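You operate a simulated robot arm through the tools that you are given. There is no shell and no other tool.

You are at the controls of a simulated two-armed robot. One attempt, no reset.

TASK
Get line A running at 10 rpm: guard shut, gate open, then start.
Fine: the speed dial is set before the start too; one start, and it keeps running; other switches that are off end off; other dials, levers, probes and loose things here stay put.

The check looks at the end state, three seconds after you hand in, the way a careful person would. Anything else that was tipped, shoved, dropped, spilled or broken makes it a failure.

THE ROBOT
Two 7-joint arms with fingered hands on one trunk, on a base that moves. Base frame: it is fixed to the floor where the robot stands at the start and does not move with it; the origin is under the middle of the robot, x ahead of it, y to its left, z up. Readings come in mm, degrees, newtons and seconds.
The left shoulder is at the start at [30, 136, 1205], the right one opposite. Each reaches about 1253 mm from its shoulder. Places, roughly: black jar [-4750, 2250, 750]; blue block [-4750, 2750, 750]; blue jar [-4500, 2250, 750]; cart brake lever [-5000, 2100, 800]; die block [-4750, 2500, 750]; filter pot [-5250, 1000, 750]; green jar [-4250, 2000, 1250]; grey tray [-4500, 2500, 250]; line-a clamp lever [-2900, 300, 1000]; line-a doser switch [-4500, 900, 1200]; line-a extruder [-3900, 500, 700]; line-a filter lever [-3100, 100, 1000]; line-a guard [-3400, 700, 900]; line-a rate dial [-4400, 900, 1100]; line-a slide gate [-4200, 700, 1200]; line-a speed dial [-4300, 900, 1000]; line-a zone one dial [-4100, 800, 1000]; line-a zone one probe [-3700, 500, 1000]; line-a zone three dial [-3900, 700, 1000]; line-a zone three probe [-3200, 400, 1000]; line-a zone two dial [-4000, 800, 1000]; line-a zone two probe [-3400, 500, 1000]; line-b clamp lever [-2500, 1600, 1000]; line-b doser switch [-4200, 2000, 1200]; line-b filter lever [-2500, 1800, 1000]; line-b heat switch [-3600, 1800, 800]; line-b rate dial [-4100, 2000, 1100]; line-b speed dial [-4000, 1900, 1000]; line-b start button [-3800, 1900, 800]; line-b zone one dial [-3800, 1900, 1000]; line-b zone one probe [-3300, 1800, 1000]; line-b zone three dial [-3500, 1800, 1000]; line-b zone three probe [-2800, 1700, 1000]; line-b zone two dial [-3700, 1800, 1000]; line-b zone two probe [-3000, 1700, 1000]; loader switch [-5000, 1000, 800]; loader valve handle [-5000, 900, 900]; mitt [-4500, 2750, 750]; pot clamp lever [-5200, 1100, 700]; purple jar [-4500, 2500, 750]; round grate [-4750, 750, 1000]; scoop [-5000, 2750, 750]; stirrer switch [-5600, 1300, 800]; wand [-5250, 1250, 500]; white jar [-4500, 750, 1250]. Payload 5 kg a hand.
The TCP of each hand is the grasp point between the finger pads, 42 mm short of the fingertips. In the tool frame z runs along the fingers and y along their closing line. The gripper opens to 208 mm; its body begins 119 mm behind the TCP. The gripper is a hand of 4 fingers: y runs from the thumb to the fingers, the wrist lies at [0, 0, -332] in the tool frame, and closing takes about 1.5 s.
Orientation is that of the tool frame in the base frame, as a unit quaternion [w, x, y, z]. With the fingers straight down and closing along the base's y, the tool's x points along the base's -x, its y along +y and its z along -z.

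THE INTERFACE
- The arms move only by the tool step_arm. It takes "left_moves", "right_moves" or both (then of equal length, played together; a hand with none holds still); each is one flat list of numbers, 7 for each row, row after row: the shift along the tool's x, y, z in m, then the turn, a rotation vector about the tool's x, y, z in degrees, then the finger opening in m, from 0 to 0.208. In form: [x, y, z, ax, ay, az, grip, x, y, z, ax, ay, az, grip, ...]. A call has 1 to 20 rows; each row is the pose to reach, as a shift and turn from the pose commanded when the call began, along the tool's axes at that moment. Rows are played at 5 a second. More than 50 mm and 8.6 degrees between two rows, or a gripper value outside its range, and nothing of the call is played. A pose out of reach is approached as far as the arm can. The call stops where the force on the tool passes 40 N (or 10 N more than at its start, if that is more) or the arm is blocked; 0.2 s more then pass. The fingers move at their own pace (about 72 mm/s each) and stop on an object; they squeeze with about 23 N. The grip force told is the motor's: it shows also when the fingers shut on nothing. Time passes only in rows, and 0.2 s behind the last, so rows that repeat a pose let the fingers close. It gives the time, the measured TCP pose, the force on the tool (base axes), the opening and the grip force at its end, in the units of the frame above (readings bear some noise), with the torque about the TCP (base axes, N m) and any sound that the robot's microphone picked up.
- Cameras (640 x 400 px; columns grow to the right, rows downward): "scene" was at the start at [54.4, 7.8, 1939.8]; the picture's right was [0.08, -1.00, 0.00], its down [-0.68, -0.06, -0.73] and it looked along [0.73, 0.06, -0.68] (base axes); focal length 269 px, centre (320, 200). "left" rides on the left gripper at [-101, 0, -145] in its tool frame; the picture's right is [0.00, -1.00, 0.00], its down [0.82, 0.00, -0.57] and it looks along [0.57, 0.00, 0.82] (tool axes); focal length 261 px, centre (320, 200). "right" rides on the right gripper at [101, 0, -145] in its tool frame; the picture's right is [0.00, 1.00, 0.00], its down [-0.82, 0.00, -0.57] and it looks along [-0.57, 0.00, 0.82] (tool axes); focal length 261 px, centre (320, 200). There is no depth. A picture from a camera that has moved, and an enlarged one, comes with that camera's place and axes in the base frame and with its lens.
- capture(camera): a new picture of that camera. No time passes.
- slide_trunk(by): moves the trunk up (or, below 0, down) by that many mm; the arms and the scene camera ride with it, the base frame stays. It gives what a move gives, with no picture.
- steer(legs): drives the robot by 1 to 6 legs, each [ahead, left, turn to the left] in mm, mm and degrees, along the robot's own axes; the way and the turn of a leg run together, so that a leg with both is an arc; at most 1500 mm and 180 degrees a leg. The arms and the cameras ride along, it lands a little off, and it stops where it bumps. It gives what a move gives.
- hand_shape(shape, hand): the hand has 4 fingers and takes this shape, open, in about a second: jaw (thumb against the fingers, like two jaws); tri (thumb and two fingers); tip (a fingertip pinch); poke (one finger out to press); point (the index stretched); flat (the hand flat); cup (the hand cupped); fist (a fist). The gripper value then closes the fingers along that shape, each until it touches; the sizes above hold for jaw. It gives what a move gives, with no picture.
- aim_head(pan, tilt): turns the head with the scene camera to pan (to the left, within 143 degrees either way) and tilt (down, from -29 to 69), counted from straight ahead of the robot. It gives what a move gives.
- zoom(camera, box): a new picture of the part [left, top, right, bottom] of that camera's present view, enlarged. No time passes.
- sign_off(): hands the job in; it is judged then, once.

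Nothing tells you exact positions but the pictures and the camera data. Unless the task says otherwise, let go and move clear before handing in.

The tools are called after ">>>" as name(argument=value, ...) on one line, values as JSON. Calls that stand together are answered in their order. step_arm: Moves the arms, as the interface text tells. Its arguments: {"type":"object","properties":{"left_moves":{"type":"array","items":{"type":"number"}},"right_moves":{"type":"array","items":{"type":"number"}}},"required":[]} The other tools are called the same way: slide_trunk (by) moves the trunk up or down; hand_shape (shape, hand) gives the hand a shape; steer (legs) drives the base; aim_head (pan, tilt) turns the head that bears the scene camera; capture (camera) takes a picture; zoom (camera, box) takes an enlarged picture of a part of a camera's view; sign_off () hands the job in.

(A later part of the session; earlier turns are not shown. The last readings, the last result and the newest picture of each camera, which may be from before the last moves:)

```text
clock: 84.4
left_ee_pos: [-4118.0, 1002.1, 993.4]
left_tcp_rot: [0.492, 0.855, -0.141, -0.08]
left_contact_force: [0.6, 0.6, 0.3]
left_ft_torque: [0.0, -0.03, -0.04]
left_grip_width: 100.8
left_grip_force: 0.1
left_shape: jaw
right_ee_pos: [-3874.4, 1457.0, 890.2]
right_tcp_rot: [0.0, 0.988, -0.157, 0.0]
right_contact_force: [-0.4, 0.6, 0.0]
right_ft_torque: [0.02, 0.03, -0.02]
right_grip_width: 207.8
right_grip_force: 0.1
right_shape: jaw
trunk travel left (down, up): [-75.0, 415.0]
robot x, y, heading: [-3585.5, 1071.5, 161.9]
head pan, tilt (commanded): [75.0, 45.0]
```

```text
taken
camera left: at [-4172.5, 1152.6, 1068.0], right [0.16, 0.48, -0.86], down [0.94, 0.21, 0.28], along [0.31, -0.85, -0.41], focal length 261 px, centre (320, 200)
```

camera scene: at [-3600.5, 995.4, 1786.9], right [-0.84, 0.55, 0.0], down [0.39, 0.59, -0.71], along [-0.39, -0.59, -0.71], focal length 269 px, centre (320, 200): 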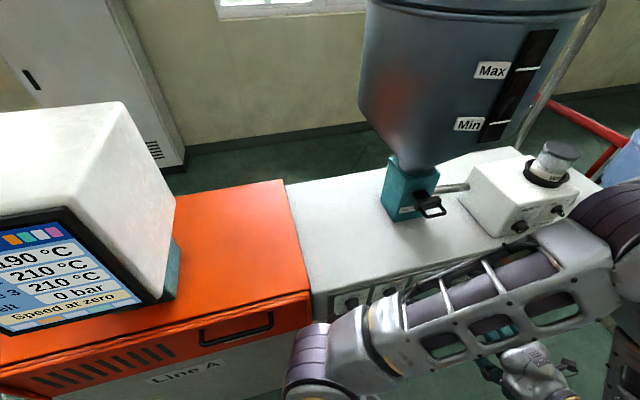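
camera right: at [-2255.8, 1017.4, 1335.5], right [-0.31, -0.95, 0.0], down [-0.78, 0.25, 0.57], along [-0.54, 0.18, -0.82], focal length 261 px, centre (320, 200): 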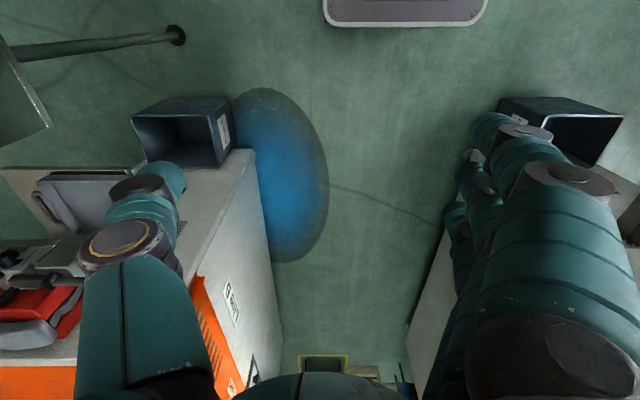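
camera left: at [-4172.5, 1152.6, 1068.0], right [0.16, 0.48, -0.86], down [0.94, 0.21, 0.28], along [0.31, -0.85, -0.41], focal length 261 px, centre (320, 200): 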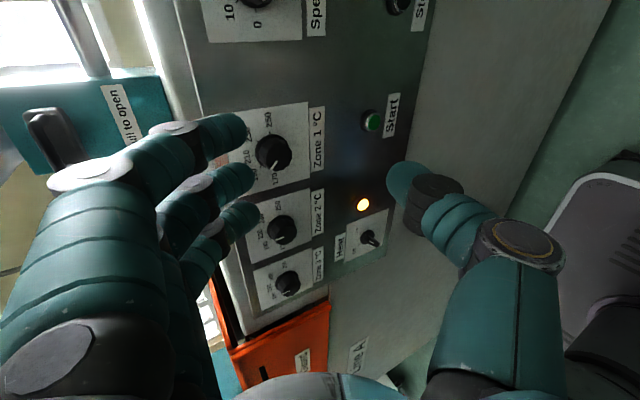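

The view is good (Start is the green button), but that row step was too long. I'll raise the hand again with smaller steps.

>>> step_arm(left_moves=[0, 0.036, -0.021, 0, 0, 0, 0.1, 0, 0.072, -0.042, 0, 0, 0, 0.1, 0, 0.108, -0.062, 0, 0, 0, 0.1, 0, 0.144, -0.083, 0, 0, 0, 0.1, 0, 0.18, -0.104, 0, 0, 0, 0.1, 0, 0.216, -0.125, 0, 0, 0, 0.1])

>>> capture(camera="scene")

>>> capture(camera="left")

```text
clock: 85.8
left_ee_pos: [-4117.1, 1002.8, 1242.7]
left_tcp_rot: [0.491, 0.855, -0.142, -0.081]
left_contact_force: [-0.1, 0.3, 0.5]
left_ft_torque: [0.03, 0.04, -0.09]
left_grip_width: 100.6
left_grip_force: 0.0
left_shape: jaw
right_ee_pos: [-3873.8, 1455.9, 890.9]
right_tcp_rot: [0.0, 0.988, -0.157, -0.001]
right_contact_force: [0.4, -1.1, 0.1]
right_ft_torque: [0.0, 0.03, 0.07]
right_grip_width: 207.6
right_grip_force: 0.1
right_shape: jaw
trunk travel left (down, up): [-75.0, 415.0]
robot x, y, heading: [-3584.9, 1073.1, 161.9]
head pan, tilt (commanded): [75.0, 45.0]
```

```text
taken
camera scene: at [-3599.7, 995.2, 1786.8], right [-0.84, 0.55, 0.0], down [0.39, 0.59, -0.71], along [-0.39, -0.59, -0.71], focal length 269 px, centre (320, 200)
```

scene: 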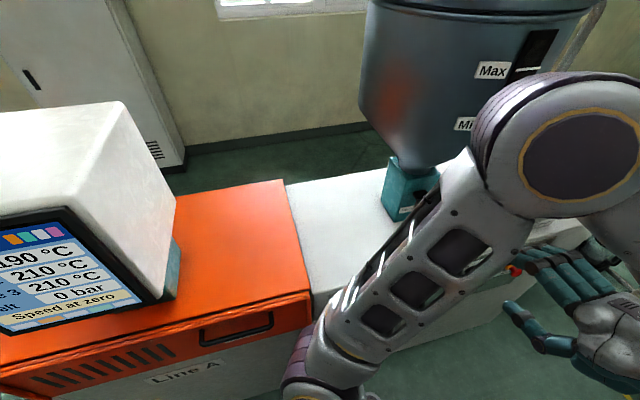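

```text
taken
camera left: at [-4171.3, 1153.8, 1316.0], right [0.16, 0.48, -0.86], down [0.94, 0.21, 0.28], along [0.31, -0.85, -0.41], focal length 261 px, centre (320, 200)
```

left: 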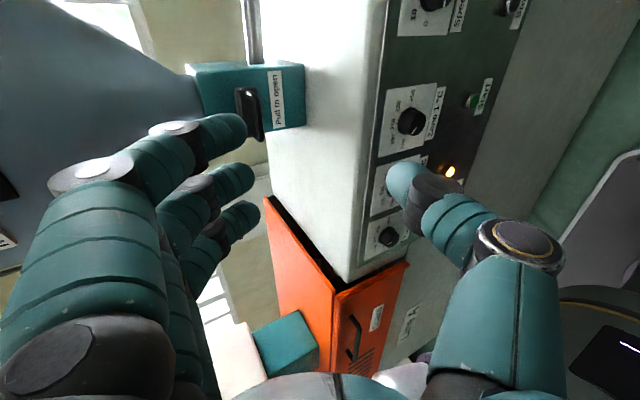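

The elbow now sits back from the hopper but hides the gate from the head camera; the left camera still sees the handle. Zooming there.

>>> zoom(camera="left", box=[180, 50, 340, 150])

>>> aim_head(pan=50, tilt=35)

>>> capture(camera="scene")

```text
4.00 times, centred on (260, 100) of left
camera zoom: at [-4171.3, 1153.8, 1316.0], right [0.16, 0.48, -0.86], down [0.94, 0.21, 0.28], along [0.31, -0.85, -0.41], focal length 1043 px, centre (560, 600)
```

zoom: 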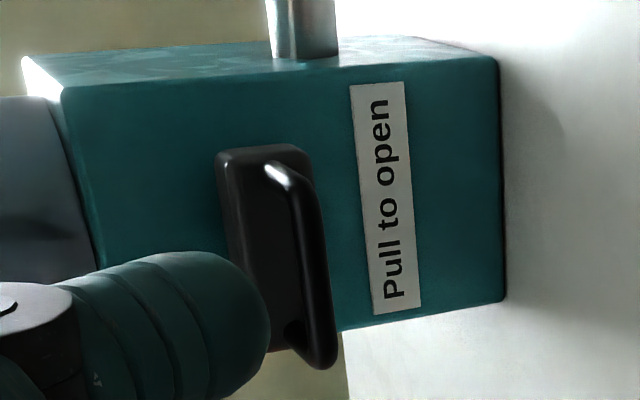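

```text
clock: 86.7
left_ee_pos: [-4116.7, 1002.8, 1242.2]
left_tcp_rot: [0.492, 0.855, -0.141, -0.081]
left_contact_force: [0.3, 0.3, 0.6]
left_ft_torque: [-0.01, 0.03, 0.03]
left_grip_width: 100.4
left_grip_force: 0.1
left_shape: jaw
right_ee_pos: [-3873.7, 1456.8, 890.6]
right_tcp_rot: [0.0, 0.988, -0.157, 0.0]
right_contact_force: [-0.5, 0.2, -0.4]
right_ft_torque: [-0.01, 0.0, -0.03]
right_grip_width: 207.7
right_grip_force: 0.1
right_shape: jaw
trunk travel left (down, up): [-75.0, 415.0]
robot x, y, heading: [-3588.6, 1070.6, 161.9]
head pan, tilt (commanded): [50.0, 35.0]
```

```text
taken
camera scene: at [-3631.0, 1017.1, 1801.5], right [-0.53, 0.85, 0.0], down [0.49, 0.3, -0.82], along [-0.69, -0.43, -0.57], focal length 269 px, centre (320, 200)
```

scene: 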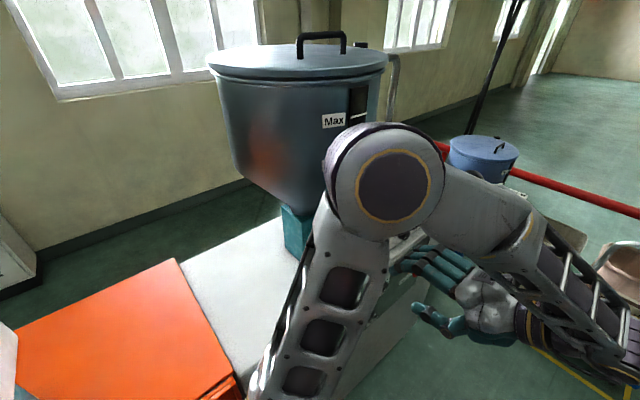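

The handle's front bar is at about tool offset (+23, +97, +259) mm; the block face is ~95 mm behind it, and the deck is at z≈1065. I'll align with the bar and stop 110 mm short.

>>> step_arm(left_moves=[0.0057, 0.024, 0.032, 0, 0, 0, 0.09, 0.0113, 0.0485, 0.065, 0, 0, 0, 0.09, 0.017, 0.073, 0.0975, 0, 0, 0, 0.09, 0.0226, 0.097, 0.13, 0, 0, 0, 0.09])

>>> capture(camera="left")

>>> capture(camera="scene")

```text
clock: 87.7
left_ee_pos: [-4147.6, 841.1, 1263.1]
left_tcp_rot: [0.492, 0.855, -0.141, -0.081]
left_contact_force: [0.2, -0.6, -0.2]
left_ft_torque: [0.04, -0.02, -0.04]
left_grip_width: 90.6
left_grip_force: 0.1
left_shape: jaw
right_ee_pos: [-3874.3, 1456.8, 890.5]
right_tcp_rot: [0.0, 0.987, -0.158, 0.0]
right_contact_force: [-0.4, -0.5, -0.2]
right_ft_torque: [0.06, 0.03, -0.02]
right_grip_width: 207.8
right_grip_force: 0.1
right_shape: jaw
trunk travel left (down, up): [-75.0, 415.0]
robot x, y, heading: [-3582.7, 1073.4, 161.9]
head pan, tilt (commanded): [50.0, 35.0]
```

```text
taken
camera left: at [-4201.9, 991.3, 1336.1], right [0.16, 0.48, -0.86], down [0.94, 0.21, 0.28], along [0.31, -0.85, -0.42], focal length 261 px, centre (320, 200)
```

left: 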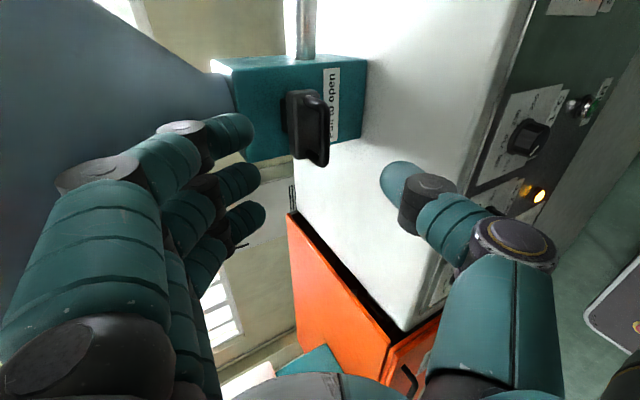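

```text
taken
camera scene: at [-3630.8, 1015.7, 1801.5], right [-0.53, 0.85, 0.0], down [0.49, 0.3, -0.82], along [-0.7, -0.43, -0.57], focal length 269 px, centre (320, 200)
```

scene: 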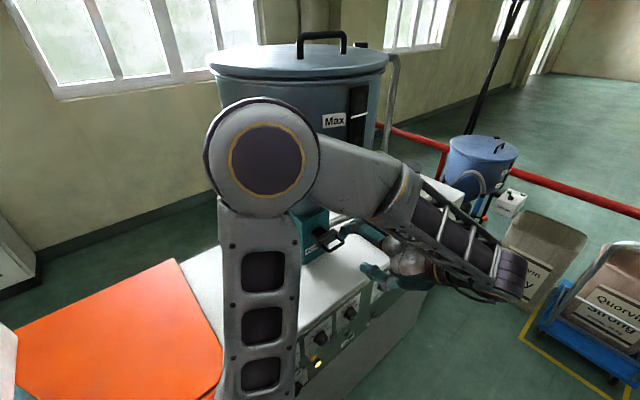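

The handle is centred between thumb and fingers, and elbow and forearm stay a good way off the hopper. Advancing the last ~110 mm with the fingers open.

>>> step_arm(left_moves=[0, 0, 0.036, 0, 0, 0, 0.09, 0, 0, 0.072, 0, 0, 0, 0.09, 0, 0, 0.106, 0, 0, 0, 0.09])

>>> capture(camera="left")

>>> capture(camera="scene")

```text
clock: 88.5
left_ee_pos: [-4177.6, 753.4, 1208.6]
left_tcp_rot: [0.492, 0.855, -0.141, -0.082]
left_contact_force: [-0.5, 0.2, -1.2]
left_ft_torque: [0.04, -0.01, 0.01]
left_grip_width: 91.0
left_grip_force: 0.0
left_shape: jaw
right_ee_pos: [-3874.1, 1455.2, 890.0]
right_tcp_rot: [0.0, 0.988, -0.156, 0.0]
right_contact_force: [-1.4, -0.2, 1.1]
right_ft_torque: [0.09, 0.02, -0.01]
right_grip_width: 207.6
right_grip_force: 0.1
right_shape: jaw
trunk travel left (down, up): [-75.0, 415.0]
robot x, y, heading: [-3586.0, 1073.7, 162.1]
head pan, tilt (commanded): [50.0, 35.0]
```

```text
taken
camera left: at [-4232.3, 903.6, 1281.4], right [0.16, 0.48, -0.86], down [0.94, 0.21, 0.28], along [0.31, -0.85, -0.42], focal length 261 px, centre (320, 200)
```

left: 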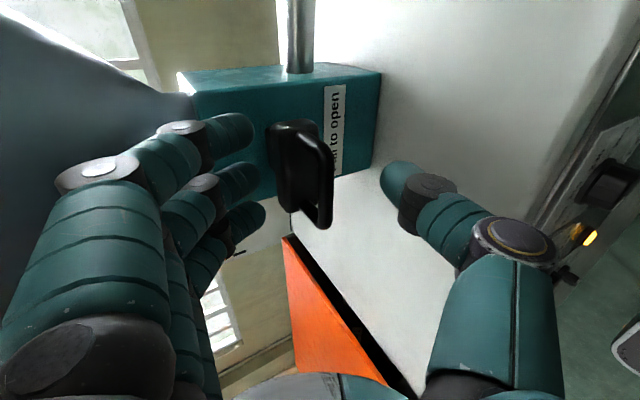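

```text
taken
camera scene: at [-3631.7, 1015.4, 1801.5], right [-0.53, 0.85, 0.0], down [0.49, 0.3, -0.82], along [-0.69, -0.43, -0.57], focal length 269 px, centre (320, 200)
```

scene: 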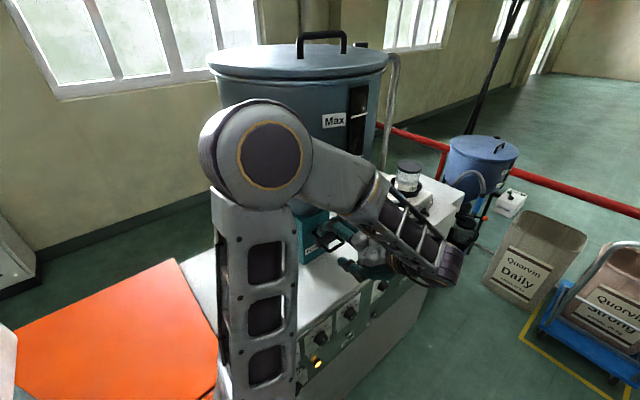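

The bar lies between thumb and fingers. Closing the grip on it.

>>> step_arm(left_moves=[0, 0, 0, 0, 0, 0, 0.0, 0, 0, 0, 0, 0, 0, 0.0, 0, 0, 0, 0, 0, 0, 0.0, 0, 0, 0, 0, 0, 0, 0.0, 0, 0, 0, 0, 0, 0, 0.0, 0, 0, 0, 0, 0, 0, 0.0])

>>> capture(camera="left")

```text
clock: 89.9
left_ee_pos: [-4177.9, 753.7, 1208.9]
left_tcp_rot: [0.493, 0.855, -0.14, -0.081]
left_contact_force: [0.4, 0.9, 2.3]
left_ft_torque: [-0.73, 0.21, 0.01]
left_grip_width: 26.9
left_grip_force: 22.9
left_shape: jaw
right_ee_pos: [-3874.1, 1457.8, 889.3]
right_tcp_rot: [-0.001, 0.988, -0.158, 0.001]
right_contact_force: [-0.6, 0.1, 0.1]
right_ft_torque: [-0.04, -0.02, -0.03]
right_grip_width: 207.9
right_grip_force: 0.1
right_shape: jaw
trunk travel left (down, up): [-75.0, 415.0]
robot x, y, heading: [-3586.8, 1072.2, 161.6]
head pan, tilt (commanded): [50.0, 35.0]
```

```text
taken
camera left: at [-4231.5, 905.2, 1282.0], right [0.16, 0.48, -0.86], down [0.94, 0.21, 0.28], along [0.31, -0.85, -0.41], focal length 261 px, centre (320, 200)
```

left: 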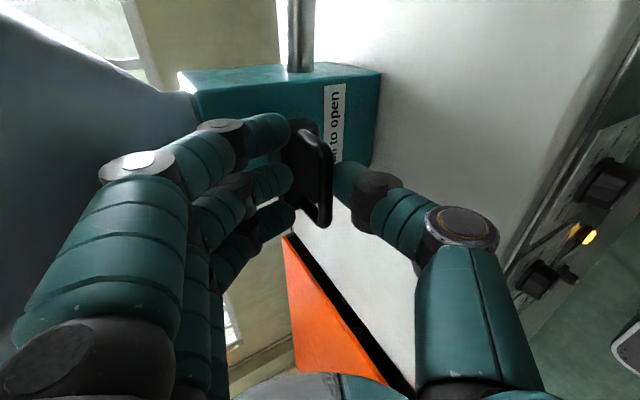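

Gripped (27 mm width, 23 N). Now I pull straight out toward the aisle in small steps.

>>> step_arm(left_moves=[0, -0.005, -0.0087, 0, 0, 0, 0.0, 0, -0.01, -0.0173, 0, 0, 0, 0.0, 0, -0.015, -0.026, 0, 0, 0, 0.0, 0, -0.02, -0.0346, 0, 0, 0, 0.0, 0, -0.025, -0.0433, 0, 0, 0, 0.0])

>>> capture(camera="left")

>>> capture(camera="scene")

```text
clock: 91.1
left_ee_pos: [-4161.4, 802.1, 1209.5]
left_tcp_rot: [0.492, 0.855, -0.142, -0.081]
left_contact_force: [0.5, 1.1, -0.3]
left_ft_torque: [-0.63, 0.15, 0.09]
left_grip_width: 26.4
left_grip_force: 23.1
left_shape: jaw
right_ee_pos: [-3874.2, 1456.4, 889.7]
right_tcp_rot: [0.0, 0.988, -0.157, 0.0]
right_contact_force: [-0.7, -0.1, -0.9]
right_ft_torque: [-0.01, -0.01, 0.02]
right_grip_width: 207.7
right_grip_force: 0.0
right_shape: jaw
trunk travel left (down, up): [-75.0, 415.0]
robot x, y, heading: [-3586.3, 1071.1, 162.0]
head pan, tilt (commanded): [50.0, 35.0]
```

```text
taken
camera left: at [-4215.9, 953.1, 1282.2], right [0.16, 0.48, -0.86], down [0.94, 0.21, 0.28], along [0.31, -0.85, -0.41], focal length 261 px, centre (320, 200)
```

left: 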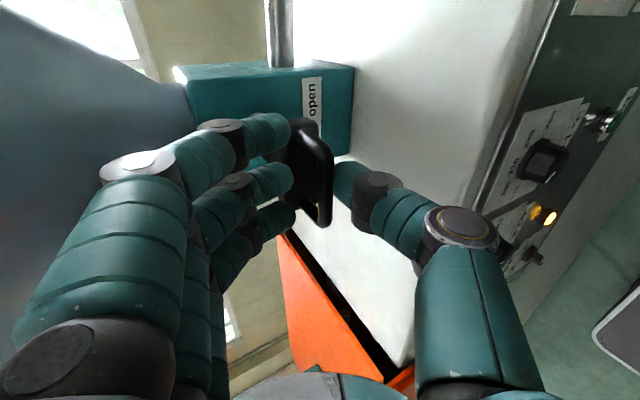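

```text
taken
camera scene: at [-3631.0, 1017.4, 1801.6], right [-0.53, 0.85, 0.0], down [0.49, 0.3, -0.82], along [-0.7, -0.43, -0.57], focal length 269 px, centre (320, 200)
```

scene: 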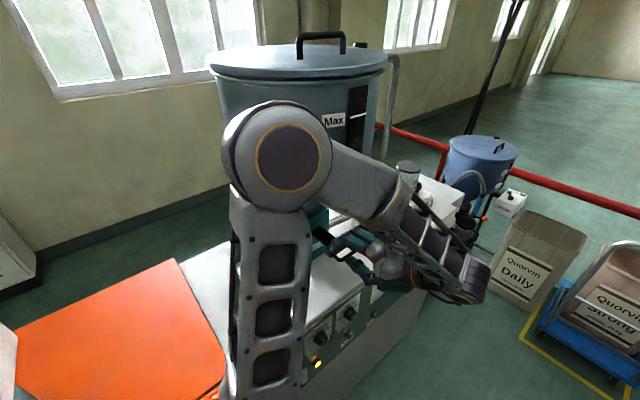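

The slide follows the hand with little force. I keep pulling until it reaches its stop.

>>> step_arm(left_moves=[0, -0.005, -0.0087, 0, 0, 0, 0.0, 0, -0.01, -0.0173, 0, 0, 0, 0.0, 0, -0.015, -0.026, 0, 0, 0, 0.0, 0, -0.02, -0.0346, 0, 0, 0, 0.0, 0, -0.025, -0.0433, 0, 0, 0, 0.0])

>>> capture(camera="left")

>>> zoom(camera="scene", box=[260, 190, 420, 290])

```text
clock: 92.3
left_ee_pos: [-4146.0, 849.7, 1208.2]
left_tcp_rot: [0.492, 0.855, -0.14, -0.082]
left_contact_force: [0.1, 1.2, -0.5]
left_ft_torque: [-0.06, 0.02, -0.02]
left_grip_width: 19.1
left_grip_force: 23.2
left_shape: jaw
right_ee_pos: [-3873.3, 1457.4, 889.7]
right_tcp_rot: [0.0, 0.988, -0.158, 0.0]
right_contact_force: [-1.0, -0.1, -0.6]
right_ft_torque: [0.03, 0.0, 0.02]
right_grip_width: 207.7
right_grip_force: 0.0
right_shape: jaw
trunk travel left (down, up): [-75.0, 415.0]
robot x, y, heading: [-3584.7, 1072.5, 161.9]
head pan, tilt (commanded): [50.0, 35.0]
```

```text
taken
camera left: at [-4200.1, 1000.9, 1282.1], right [0.16, 0.48, -0.86], down [0.94, 0.21, 0.28], along [0.31, -0.85, -0.41], focal length 261 px, centre (320, 200)
```

left: 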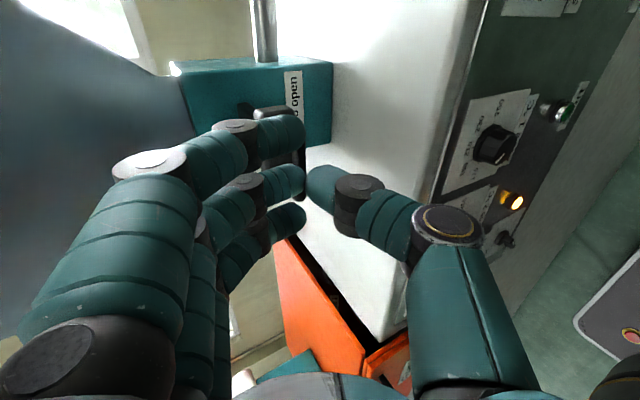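

```text
4.00 times, centred on (340, 240) of scene
camera zoom: at [-3630.7, 1017.6, 1801.6], right [-0.53, 0.85, 0.0], down [0.49, 0.3, -0.82], along [-0.7, -0.43, -0.57], focal length 1077 px, centre (240, 40)
```

zoom: 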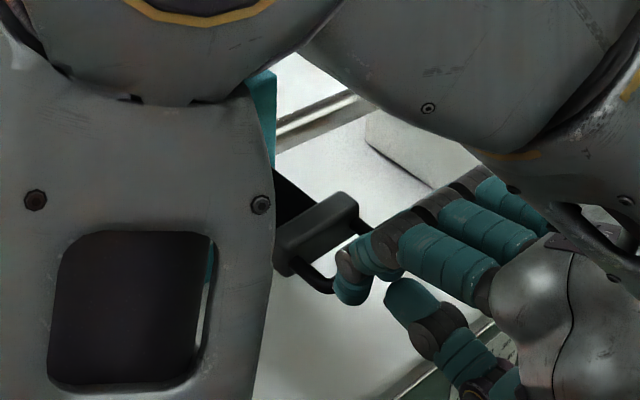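

The fingers slid onto the front bar, which suggests the slide met its stop (or nearly). I'll pull a little more to be sure and then look.

>>> step_arm(left_moves=[0, -0.004, -0.0069, 0, 0, 0, 0.0, 0, -0.008, -0.0139, 0, 0, 0, 0.0, 0, -0.012, -0.0208, 0, 0, 0, 0.0])

>>> capture(camera="left")

>>> zoom(camera="scene", box=[260, 190, 420, 290])

```text
clock: 93.1
left_ee_pos: [-4138.7, 872.6, 1209.7]
left_tcp_rot: [0.492, 0.855, -0.141, -0.081]
left_contact_force: [0.5, 0.3, 0.1]
left_ft_torque: [-0.01, 0.01, -0.01]
left_grip_width: 19.1
left_grip_force: 23.1
left_shape: jaw
right_ee_pos: [-3874.2, 1456.3, 889.7]
right_tcp_rot: [0.0, 0.988, -0.157, 0.001]
right_contact_force: [0.4, 0.2, 0.4]
right_ft_torque: [-0.06, 0.0, 0.0]
right_grip_width: 208.0
right_grip_force: 0.1
right_shape: jaw
trunk travel left (down, up): [-75.0, 415.0]
robot x, y, heading: [-3584.2, 1074.7, 162.0]
head pan, tilt (commanded): [50.0, 35.0]
```

```text
taken
camera left: at [-4192.6, 1023.0, 1282.2], right [0.16, 0.48, -0.86], down [0.94, 0.21, 0.28], along [0.31, -0.85, -0.41], focal length 261 px, centre (320, 200)
```

left: 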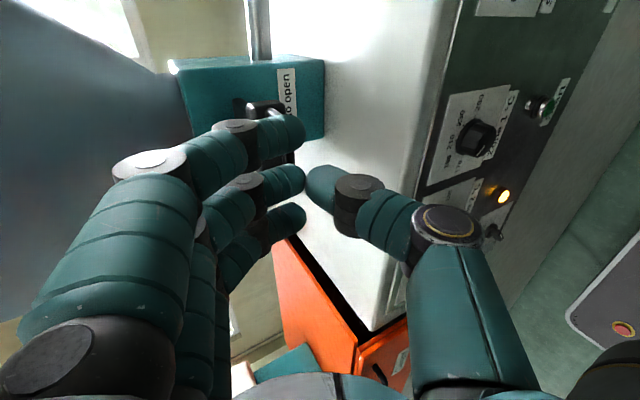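

```text
4.00 times, centred on (340, 240) of scene
camera zoom: at [-3630.9, 1017.8, 1801.6], right [-0.53, 0.85, 0.0], down [0.49, 0.3, -0.82], along [-0.7, -0.43, -0.57], focal length 1077 px, centre (240, 40)
```

zoom: 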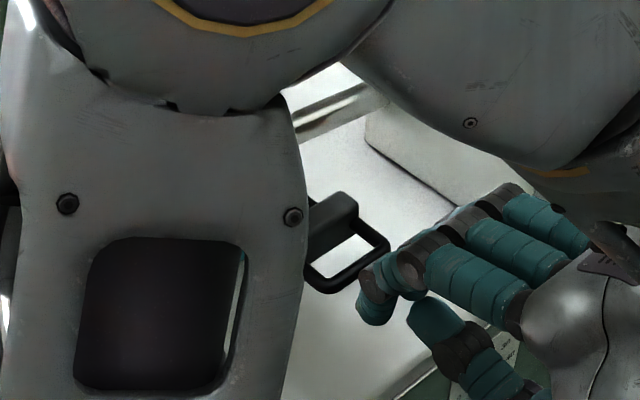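

The hand has come off the handle. I'll open the fingers, back off a bit and look at how far the slide is out.

>>> step_arm(left_moves=[0, -0.01, -0.035, 0, 0, 0, 0.04, 0, -0.01, -0.075, 0, 0, 0, 0.09, 0, -0.01, -0.11, 0, 0, 0, 0.09])

>>> capture(camera="left")

>>> capture(camera="scene")

```text
clock: 93.9
left_ee_pos: [-4104.3, 967.5, 1254.2]
left_tcp_rot: [0.493, 0.855, -0.14, -0.081]
left_contact_force: [0.4, 1.1, -0.6]
left_ft_torque: [-0.02, 0.01, 0.02]
left_grip_width: 89.0
left_grip_force: 0.1
left_shape: jaw
right_ee_pos: [-3874.0, 1458.8, 889.9]
right_tcp_rot: [0.002, 0.988, -0.157, 0.0]
right_contact_force: [0.1, 0.8, 0.2]
right_ft_torque: [-0.08, 0.06, -0.01]
right_grip_width: 207.8
right_grip_force: 0.1
right_shape: jaw
trunk travel left (down, up): [-75.0, 415.0]
robot x, y, heading: [-3587.4, 1074.6, 161.8]
head pan, tilt (commanded): [50.0, 35.0]
```

```text
taken
camera left: at [-4159.7, 1119.1, 1327.4], right [0.16, 0.48, -0.87], down [0.94, 0.21, 0.28], along [0.31, -0.85, -0.41], focal length 261 px, centre (320, 200)
```

left: 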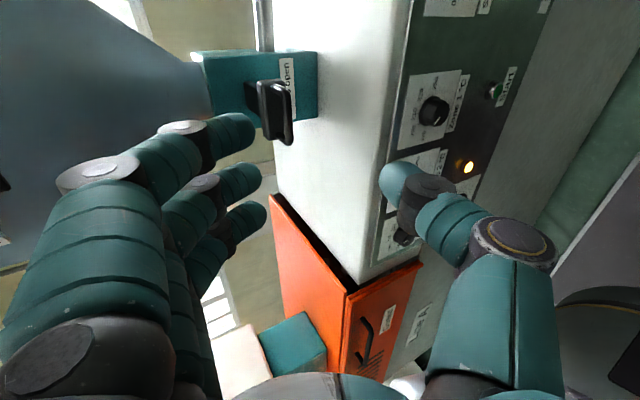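

```text
taken
camera scene: at [-3630.6, 1018.7, 1801.6], right [-0.53, 0.85, 0.0], down [0.49, 0.3, -0.82], along [-0.7, -0.43, -0.57], focal length 269 px, centre (320, 200)
```

scene: 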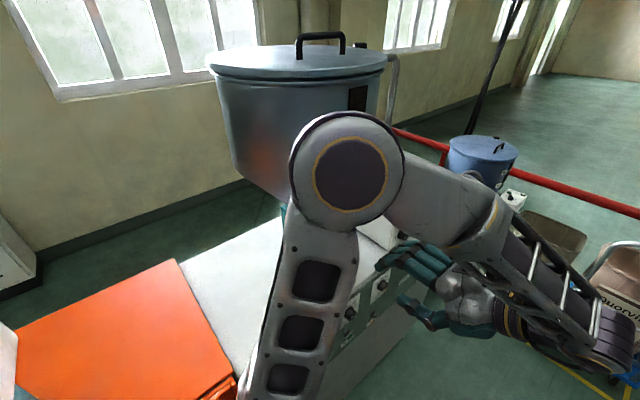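

>>> zoom(camera="left", box=[190, 40, 350, 140])

```text
4.00 times, centred on (270, 90) of left
camera zoom: at [-4159.7, 1119.1, 1327.4], right [0.16, 0.48, -0.87], down [0.94, 0.21, 0.28], along [0.31, -0.85, -0.41], focal length 1043 px, centre (520, 640)
```

zoom: 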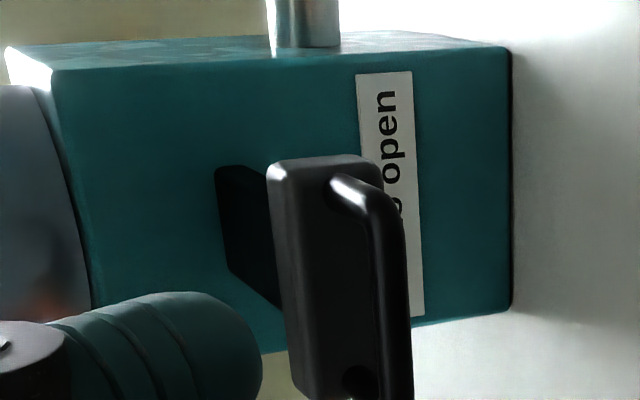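

The slide is clearly out by roughly 45–50 mm. To be sure it is at its stop, I'll re-grip the bar a little deeper and pull again, watching the force.

>>> step_arm(left_moves=[0.0013, 0.009, 0.039, 0, 0, 0, 0.09, 0.0026, 0.018, 0.078, 0, 0, 0, 0.09, 0.0039, 0.027, 0.117, 0, 0, 0, 0.09, 0.0052, 0.036, 0.156, 0, 0, 0, 0.09, 0.0065, 0.045, 0.195, 0, 0, 0, 0.09])

>>> capture(camera="left")

```text
clock: 95.1
left_ee_pos: [-4163.0, 782.6, 1196.9]
left_tcp_rot: [0.492, 0.855, -0.142, -0.081]
left_contact_force: [-0.5, -1.2, -0.6]
left_ft_torque: [0.04, 0.0, -0.04]
left_grip_width: 89.3
left_grip_force: 0.2
left_shape: jaw
right_ee_pos: [-3875.0, 1456.5, 890.6]
right_tcp_rot: [-0.001, 0.988, -0.158, 0.0]
right_contact_force: [-0.7, 0.2, 0.4]
right_ft_torque: [0.1, -0.03, 0.0]
right_grip_width: 208.1
right_grip_force: 0.1
right_shape: jaw
trunk travel left (down, up): [-75.0, 415.0]
robot x, y, heading: [-3584.6, 1066.6, 162.0]
head pan, tilt (commanded): [50.0, 35.0]
```

```text
taken
camera left: at [-4216.7, 934.1, 1270.6], right [0.16, 0.48, -0.86], down [0.94, 0.21, 0.28], along [0.31, -0.85, -0.42], focal length 261 px, centre (320, 200)
```

left: 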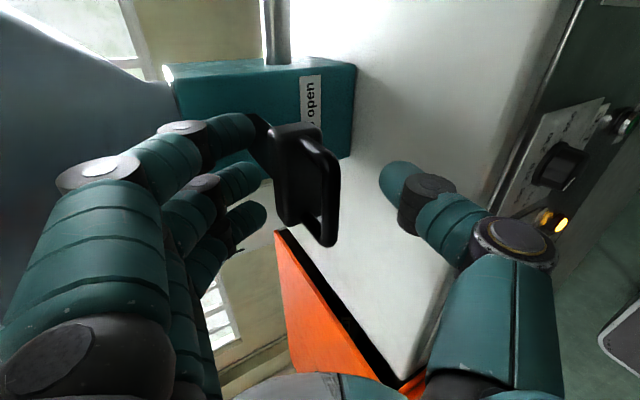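

>>> step_arm(left_moves=[0, 0, 0, 0, 0, 0, 0.0, 0, 0, 0, 0, 0, 0, 0.0, 0, 0, 0, 0, 0, 0, 0.0, 0, 0, 0, 0, 0, 0, 0.0, 0, 0, 0, 0, 0, 0, 0.0])

>>> step_arm(left_moves=[0, -0.002, -0.0035, 0, 0, 0, 0.0, 0, -0.004, -0.007, 0, 0, 0, 0.0, 0, -0.006, -0.0104, 0, 0, 0, 0.0])

>>> capture(camera="left")

```text
clock: 96.3
left_ee_pos: [-4161.4, 783.7, 1198.2]
left_tcp_rot: [0.492, 0.855, -0.141, -0.08]
left_contact_force: [0.1, 0.2, 3.1]
left_ft_torque: [-0.1, 0.05, 0.02]
left_grip_width: 34.5
left_grip_force: 23.1
left_shape: jaw
right_ee_pos: [-3875.0, 1455.7, 889.3]
right_tcp_rot: [0.0, 0.988, -0.157, 0.0]
right_contact_force: [0.5, -0.7, -0.3]
right_ft_torque: [0.01, 0.0, 0.03]
right_grip_width: 207.8
right_grip_force: 0.2
right_shape: jaw
trunk travel left (down, up): [-75.0, 415.0]
robot x, y, heading: [-3582.2, 1069.8, 162.0]
head pan, tilt (commanded): [50.0, 35.0]
```

```text
clock: 97.1
left_ee_pos: [-4159.8, 791.4, 1197.1]
left_tcp_rot: [0.493, 0.855, -0.14, -0.081]
left_contact_force: [-15.5, -25.0, 6.0]
left_ft_torque: [-0.84, 0.28, -0.21]
left_grip_width: 32.5
left_grip_force: 22.9
left_shape: jaw
right_ee_pos: [-3875.4, 1454.4, 890.7]
right_tcp_rot: [0.0, 0.988, -0.157, 0.0]
right_contact_force: [-1.2, -0.4, -0.6]
right_ft_torque: [0.02, 0.01, -0.02]
right_grip_width: 208.0
right_grip_force: 0.1
right_shape: jaw
trunk travel left (down, up): [-75.0, 415.0]
robot x, y, heading: [-3585.2, 1071.0, 161.8]
head pan, tilt (commanded): [50.0, 35.0]
```

```text
taken
camera left: at [-4213.9, 942.7, 1270.2], right [0.16, 0.48, -0.86], down [0.94, 0.21, 0.28], along [0.32, -0.85, -0.41], focal length 261 px, centre (320, 200)
```

left: 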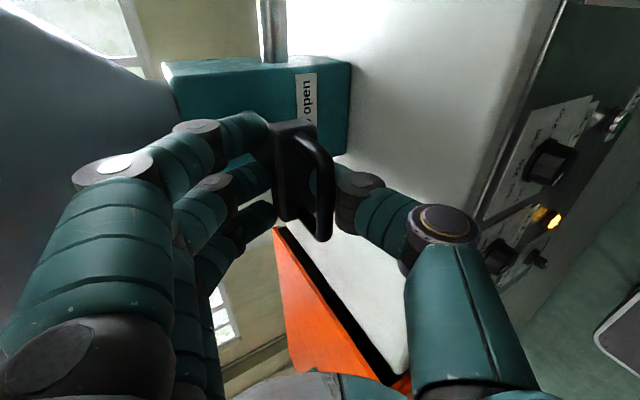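

The slide resists with ~30 N now: it is at its open stop. I release the handle and back out.

>>> step_arm(left_moves=[0, 0.002, 0.0035, 0, 0, 0, 0.05, 0, 0.002, 0.0035, 0, 0, 0, 0.1, 0, 0.002, 0.0035, 0, 0, 0, 0.1, 0, 0.002, -0.036, 0, 0, 0, 0.1, 0, 0.002, -0.076, 0, 0, 0, 0.1, 0, 0.002, -0.116, 0, 0, 0, 0.1, 0, 0.002, -0.156, 0, 0, 0, 0.1, 0, 0.002, -0.196, 0, 0, 0, 0.1])

>>> capture(camera="left")

>>> zoom(camera="left", box=[190, 40, 350, 140])

```text
clock: 98.9
left_ee_pos: [-4101.2, 957.6, 1296.9]
left_tcp_rot: [0.492, 0.855, -0.141, -0.082]
left_contact_force: [0.0, 0.6, 0.3]
left_ft_torque: [-0.01, 0.0, 0.01]
left_grip_width: 99.3
left_grip_force: 0.2
left_shape: jaw
right_ee_pos: [-3873.0, 1458.4, 890.3]
right_tcp_rot: [0.001, 0.988, -0.158, -0.001]
right_contact_force: [0.8, 0.5, -0.5]
right_ft_torque: [-0.08, 0.01, -0.04]
right_grip_width: 207.8
right_grip_force: 0.0
right_shape: jaw
trunk travel left (down, up): [-75.0, 415.0]
robot x, y, heading: [-3587.8, 1074.2, 162.0]
head pan, tilt (commanded): [50.0, 35.0]
```

```text
taken
camera left: at [-4155.9, 1108.5, 1371.0], right [0.16, 0.48, -0.86], down [0.94, 0.21, 0.28], along [0.31, -0.85, -0.41], focal length 261 px, centre (320, 200)
```

left: 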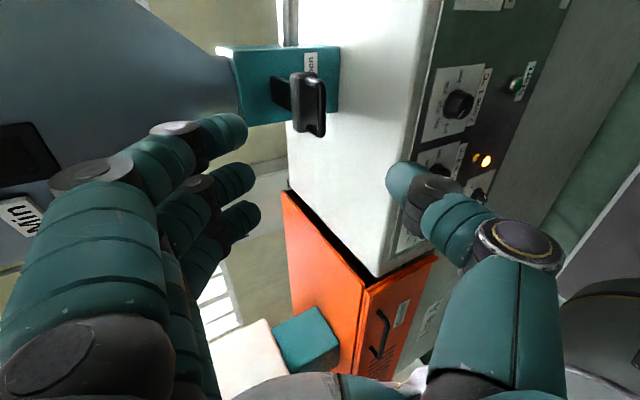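

```text
4.00 times, centred on (270, 90) of left
camera zoom: at [-4155.9, 1108.5, 1371.0], right [0.16, 0.48, -0.86], down [0.94, 0.21, 0.28], along [0.31, -0.85, -0.41], focal length 1043 px, centre (520, 640)
```

zoom: 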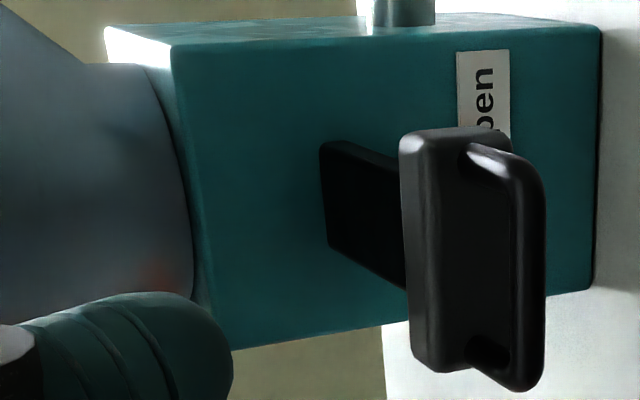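

The gate is fully out and stays there. Next the speed dial: I'll bring the hand out and down to a standoff in front of it, level with the panel.

>>> step_arm(left_moves=[-0.018, -0.036, 0.005, -3.3, 0, 0, 0.1, -0.037, -0.072, 0.022, -6.7, 0, 0, 0.1, -0.055, -0.107, 0.036, -10, 0, 0, 0.1, -0.074, -0.143, 0.051, -13.3, 0, 0, 0.1, -0.092, -0.179, 0.065, -16.7, 0, 0, 0.1, -0.111, -0.215, 0.079, -20, 0, 0, 0.1, -0.129, -0.25, 0.093, -23.3, 0, 0, 0.1, -0.147, -0.286, 0.107, -26.7, 0, 0, 0.1, -0.166, -0.322, 0.12, -30, 0, 0, 0.1])

>>> hand_shape(hand="left", shape="tri")

>>> capture(camera="left")

>>> capture(camera="scene")

```text
clock: 100.9
left_ee_pos: [-4242.1, 1064.5, 957.7]
left_tcp_rot: [0.697, 0.698, -0.116, -0.115]
left_contact_force: [-1.0, 0.3, -0.1]
left_ft_torque: [0.08, -0.03, 0.17]
left_grip_width: 99.8
left_grip_force: 0.1
left_shape: jaw
right_ee_pos: [-3875.1, 1457.1, 890.2]
right_tcp_rot: [0.0, 0.988, -0.157, 0.001]
right_contact_force: [-0.6, 0.6, 0.0]
right_ft_torque: [-0.03, -0.07, -0.02]
right_grip_width: 207.6
right_grip_force: 0.0
right_shape: jaw
trunk travel left (down, up): [-75.0, 415.0]
robot x, y, heading: [-3583.6, 1074.1, 161.8]
head pan, tilt (commanded): [50.0, 35.0]
```

```text
clock: 101.8
left_ee_pos: [-4240.2, 1063.5, 960.2]
left_tcp_rot: [0.696, 0.699, -0.115, -0.115]
left_contact_force: [-0.7, 0.0, 0.7]
left_ft_torque: [0.05, 0.02, -0.06]
left_grip_width: 207.8
left_grip_force: 0.0
left_shape: tri
right_ee_pos: [-3874.1, 1457.2, 890.5]
right_tcp_rot: [-0.001, 0.987, -0.158, 0.0]
right_contact_force: [0.0, 0.3, 1.1]
right_ft_torque: [0.0, 0.0, -0.02]
right_grip_width: 207.7
right_grip_force: 0.0
right_shape: jaw
trunk travel left (down, up): [-75.0, 415.0]
robot x, y, heading: [-3584.9, 1073.8, 161.9]
head pan, tilt (commanded): [50.0, 35.0]
```

```text
taken
camera left: at [-4288.5, 1233.0, 960.2], right [0.0, 0.0, -1.0], down [0.96, 0.28, 0.0], along [0.28, -0.96, -0.01], focal length 261 px, centre (320, 200)
```

left: 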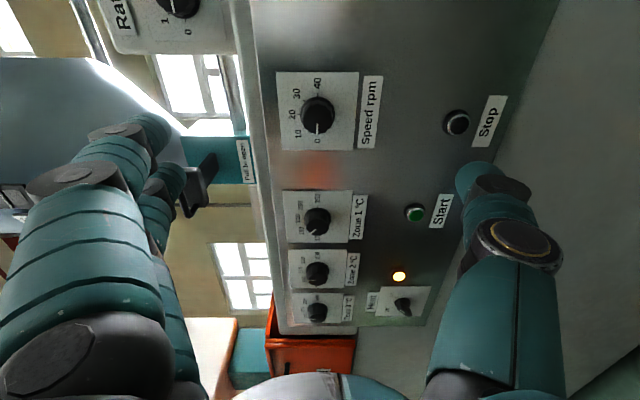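

```text
taken
camera scene: at [-3630.9, 1017.1, 1801.6], right [-0.53, 0.85, 0.0], down [0.49, 0.3, -0.82], along [-0.7, -0.43, -0.57], focal length 269 px, centre (320, 200)
```

scene: 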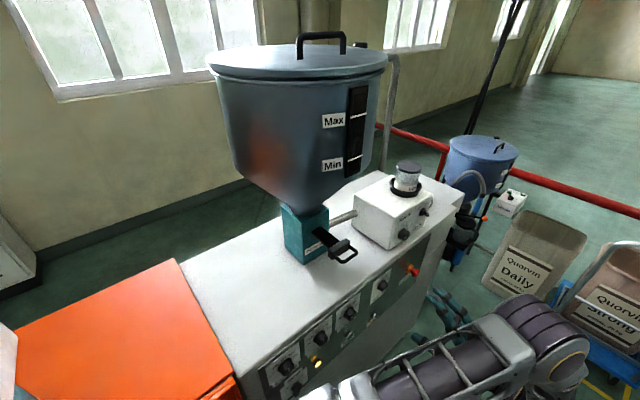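

With the hand open I can see the whole panel: Speed rpm dial straight ahead, Stop and the green Start below. Zooming in on the dial and the button.

>>> zoom(camera="left", box=[270, 65, 390, 155])

>>> zoom(camera="left", box=[380, 90, 520, 240])

>>> zoom(camera="scene", box=[260, 190, 460, 315])

```text
4.44 times, centred on (330, 110) of left
camera zoom: at [-4288.5, 1233.0, 960.2], right [0.0, 0.0, -1.0], down [0.96, 0.28, 0.0], along [0.28, -0.96, -0.01], focal length 1158 px, centre (276, 600)
```

zoom: 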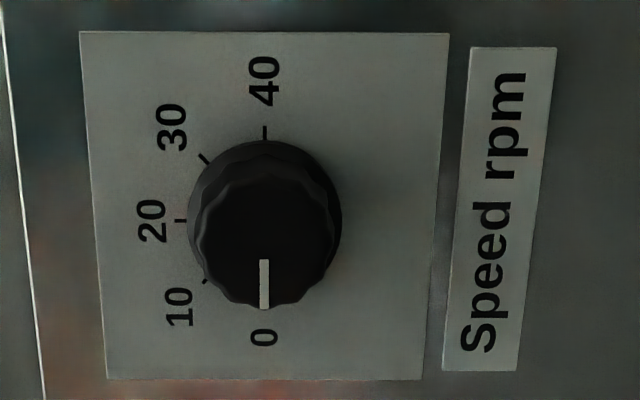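

```text
2.67 times, centred on (450, 165) of left
camera zoom: at [-4288.5, 1233.0, 960.2], right [0.0, 0.0, -1.0], down [0.96, 0.28, 0.0], along [0.28, -0.96, -0.01], focal length 695 px, centre (-27, 293)
```

zoom: 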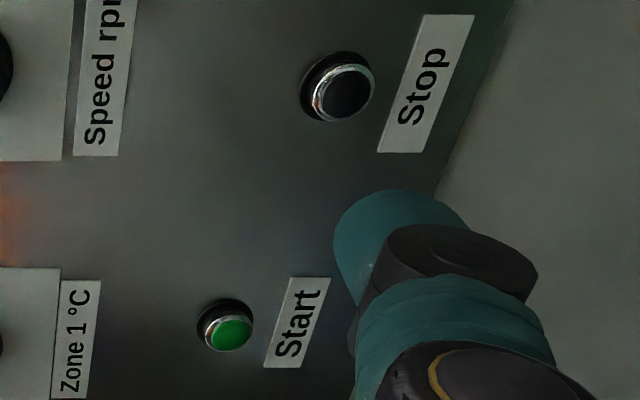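

```text
3.20 times, centred on (360, 252) of scene
camera zoom: at [-3630.9, 1017.1, 1801.6], right [-0.53, 0.85, 0.0], down [0.49, 0.3, -0.82], along [-0.7, -0.43, -0.57], focal length 862 px, centre (192, 32)
```

zoom: 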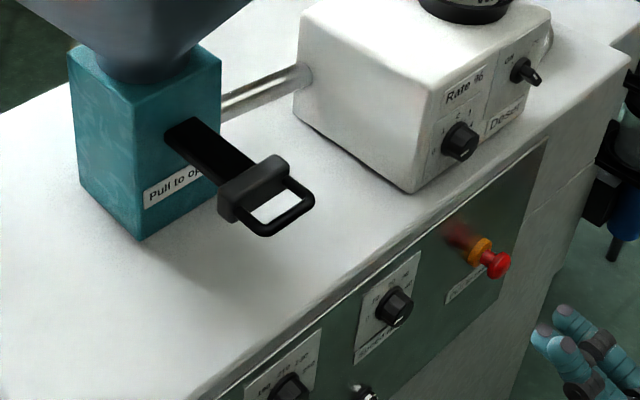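

The dial axis lines up with the hand axis (u≈4361, z≈960); the knob top is ~185 mm ahead of the grip point and the panel ~204 mm. I'll close the three fingers to about 65 mm here first and check how they sit.

>>> step_arm(left_moves=[0, 0, 0, 0, 0, 0, 0.065, 0, 0, 0, 0, 0, 0, 0.065, 0, 0, 0, 0, 0, 0, 0.065, 0, 0, 0, 0, 0, 0, 0.065, 0, 0, 0, 0, 0, 0, 0.065, 0, 0, 0, 0, 0, 0, 0.065])

>>> capture(camera="left")

>>> aim_head(pan=40, tilt=45)

>>> capture(camera="scene")

```text
clock: 103.2
left_ee_pos: [-4240.1, 1062.7, 960.1]
left_tcp_rot: [0.696, 0.699, -0.115, -0.115]
left_contact_force: [-0.5, 0.4, -0.1]
left_ft_torque: [-0.01, -0.01, 0.02]
left_grip_width: 65.8
left_grip_force: 0.0
left_shape: tri
right_ee_pos: [-3873.4, 1457.6, 891.1]
right_tcp_rot: [0.0, 0.988, -0.156, -0.001]
right_contact_force: [-0.5, -0.6, 0.3]
right_ft_torque: [-0.03, 0.03, 0.03]
right_grip_width: 207.7
right_grip_force: 0.2
right_shape: jaw
trunk travel left (down, up): [-75.0, 415.0]
robot x, y, heading: [-3586.9, 1070.6, 161.7]
head pan, tilt (commanded): [50.0, 35.0]
```

```text
taken
camera left: at [-4288.7, 1233.1, 959.8], right [0.0, 0.0, -1.0], down [0.96, 0.28, 0.0], along [0.28, -0.96, -0.01], focal length 261 px, centre (320, 200)
```

left: 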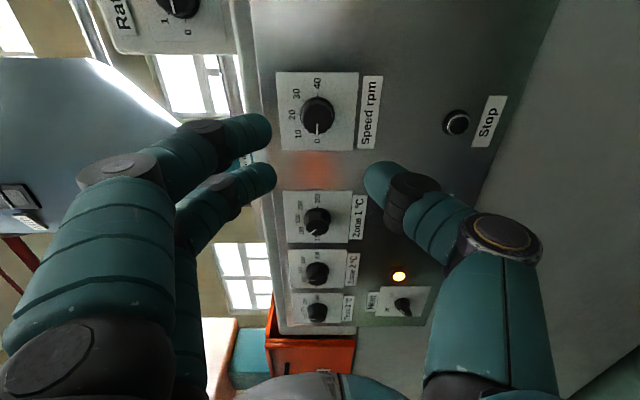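

```text
clock: 103.9
left_ee_pos: [-4240.3, 1062.5, 958.8]
left_tcp_rot: [0.697, 0.698, -0.115, -0.115]
left_contact_force: [0.6, 0.0, 0.2]
left_ft_torque: [-0.03, 0.02, 0.0]
left_grip_width: 65.7
left_grip_force: 0.0
left_shape: tri
right_ee_pos: [-3874.0, 1456.5, 891.0]
right_tcp_rot: [0.0, 0.988, -0.157, 0.0]
right_contact_force: [-0.6, 0.0, -0.4]
right_ft_torque: [-0.02, -0.01, 0.01]
right_grip_width: 207.8
right_grip_force: 0.0
right_shape: jaw
trunk travel left (down, up): [-75.0, 415.0]
robot x, y, heading: [-3583.3, 1071.5, 162.0]
head pan, tilt (commanded): [40.0, 45.0]
```

```text
taken
camera scene: at [-3631.7, 1033.3, 1786.8], right [-0.37, 0.93, 0.0], down [0.66, 0.26, -0.71], along [-0.66, -0.26, -0.71], focal length 269 px, centre (320, 200)
```

scene: 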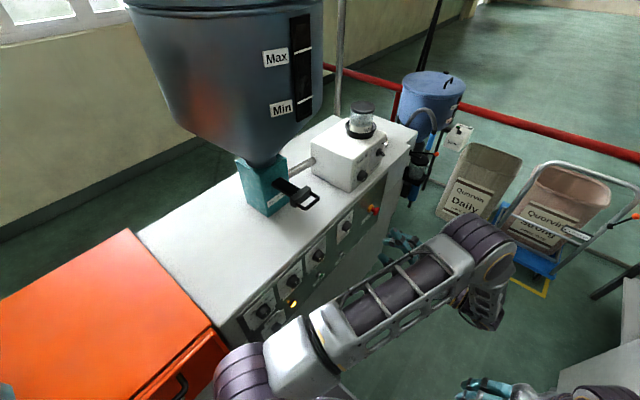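

The index and middle tips are not symmetric about the axis in this shape. Let me see the fingertip pinch shape for comparison.

>>> hand_shape(hand="left", shape="tip")

>>> step_arm(left_moves=[0, 0, 0, 0, 0, 0, 0.065, 0, 0, 0, 0, 0, 0, 0.065, 0, 0, 0, 0, 0, 0, 0.065, 0, 0, 0, 0, 0, 0, 0.065, 0, 0, 0, 0, 0, 0, 0.065, 0, 0, 0, 0, 0, 0, 0.065])

>>> capture(camera="left")

>>> step_arm(left_moves=[0, 0, 0, 0, 0, 0, 0.0, 0, 0, 0, 0, 0, 0, 0.0, 0, 0, 0, 0, 0, 0, 0.0, 0, 0, 0, 0, 0, 0, 0.0])

>>> capture(camera="left")

```text
clock: 104.8
left_ee_pos: [-4240.8, 1062.8, 958.8]
left_tcp_rot: [0.696, 0.699, -0.115, -0.115]
left_contact_force: [0.2, -0.1, 0.0]
left_ft_torque: [-0.03, 0.02, 0.03]
left_grip_width: 207.9
left_grip_force: 0.0
left_shape: tip
right_ee_pos: [-3874.2, 1456.2, 891.2]
right_tcp_rot: [0.0, 0.988, -0.157, -0.001]
right_contact_force: [0.0, -0.5, -0.4]
right_ft_torque: [0.0, -0.03, 0.0]
right_grip_width: 208.1
right_grip_force: 0.1
right_shape: jaw
trunk travel left (down, up): [-75.0, 415.0]
robot x, y, heading: [-3585.6, 1072.4, 161.8]
head pan, tilt (commanded): [40.0, 45.0]
```

```text
clock: 106.2
left_ee_pos: [-4240.6, 1064.1, 959.1]
left_tcp_rot: [0.696, 0.699, -0.115, -0.115]
left_contact_force: [0.0, -1.0, 0.5]
left_ft_torque: [0.0, 0.0, 0.02]
left_grip_width: 65.7
left_grip_force: 0.1
left_shape: tip
right_ee_pos: [-3875.2, 1456.5, 889.9]
right_tcp_rot: [0.0, 0.988, -0.157, -0.001]
right_contact_force: [0.7, -0.4, -0.3]
right_ft_torque: [0.01, -0.01, 0.0]
right_grip_width: 207.7
right_grip_force: 0.1
right_shape: jaw
trunk travel left (down, up): [-75.0, 415.0]
robot x, y, heading: [-3586.1, 1074.2, 161.8]
head pan, tilt (commanded): [40.0, 45.0]
```

```text
taken
camera left: at [-4288.7, 1233.1, 959.9], right [0.0, 0.0, -1.0], down [0.96, 0.28, 0.0], along [0.28, -0.96, -0.01], focal length 261 px, centre (320, 200)
```

left: 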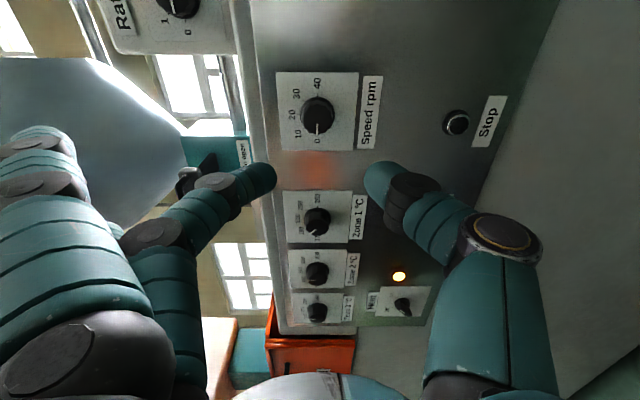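

```text
clock: 107.2
left_ee_pos: [-4240.2, 1063.0, 957.7]
left_tcp_rot: [0.696, 0.699, -0.115, -0.115]
left_contact_force: [0.6, -0.5, -1.2]
left_ft_torque: [0.01, -0.03, 0.0]
left_grip_width: 0.0
left_grip_force: 22.8
left_shape: tip
right_ee_pos: [-3874.4, 1457.0, 890.8]
right_tcp_rot: [0.0, 0.988, -0.157, 0.001]
right_contact_force: [0.3, -0.4, 0.5]
right_ft_torque: [-0.01, -0.02, 0.01]
right_grip_width: 207.8
right_grip_force: 0.1
right_shape: jaw
trunk travel left (down, up): [-75.0, 415.0]
robot x, y, heading: [-3582.7, 1072.7, 161.8]
head pan, tilt (commanded): [40.0, 45.0]
```

```text
taken
camera left: at [-4288.7, 1233.1, 959.9], right [0.0, 0.0, -1.0], down [0.96, 0.28, 0.0], along [0.28, -0.96, -0.01], focal length 261 px, centre (320, 200)
```

left: 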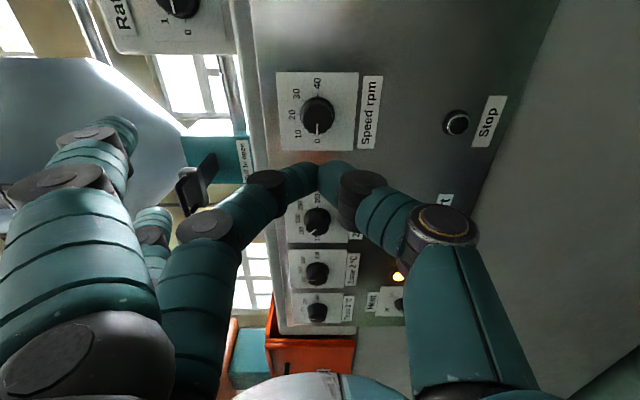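

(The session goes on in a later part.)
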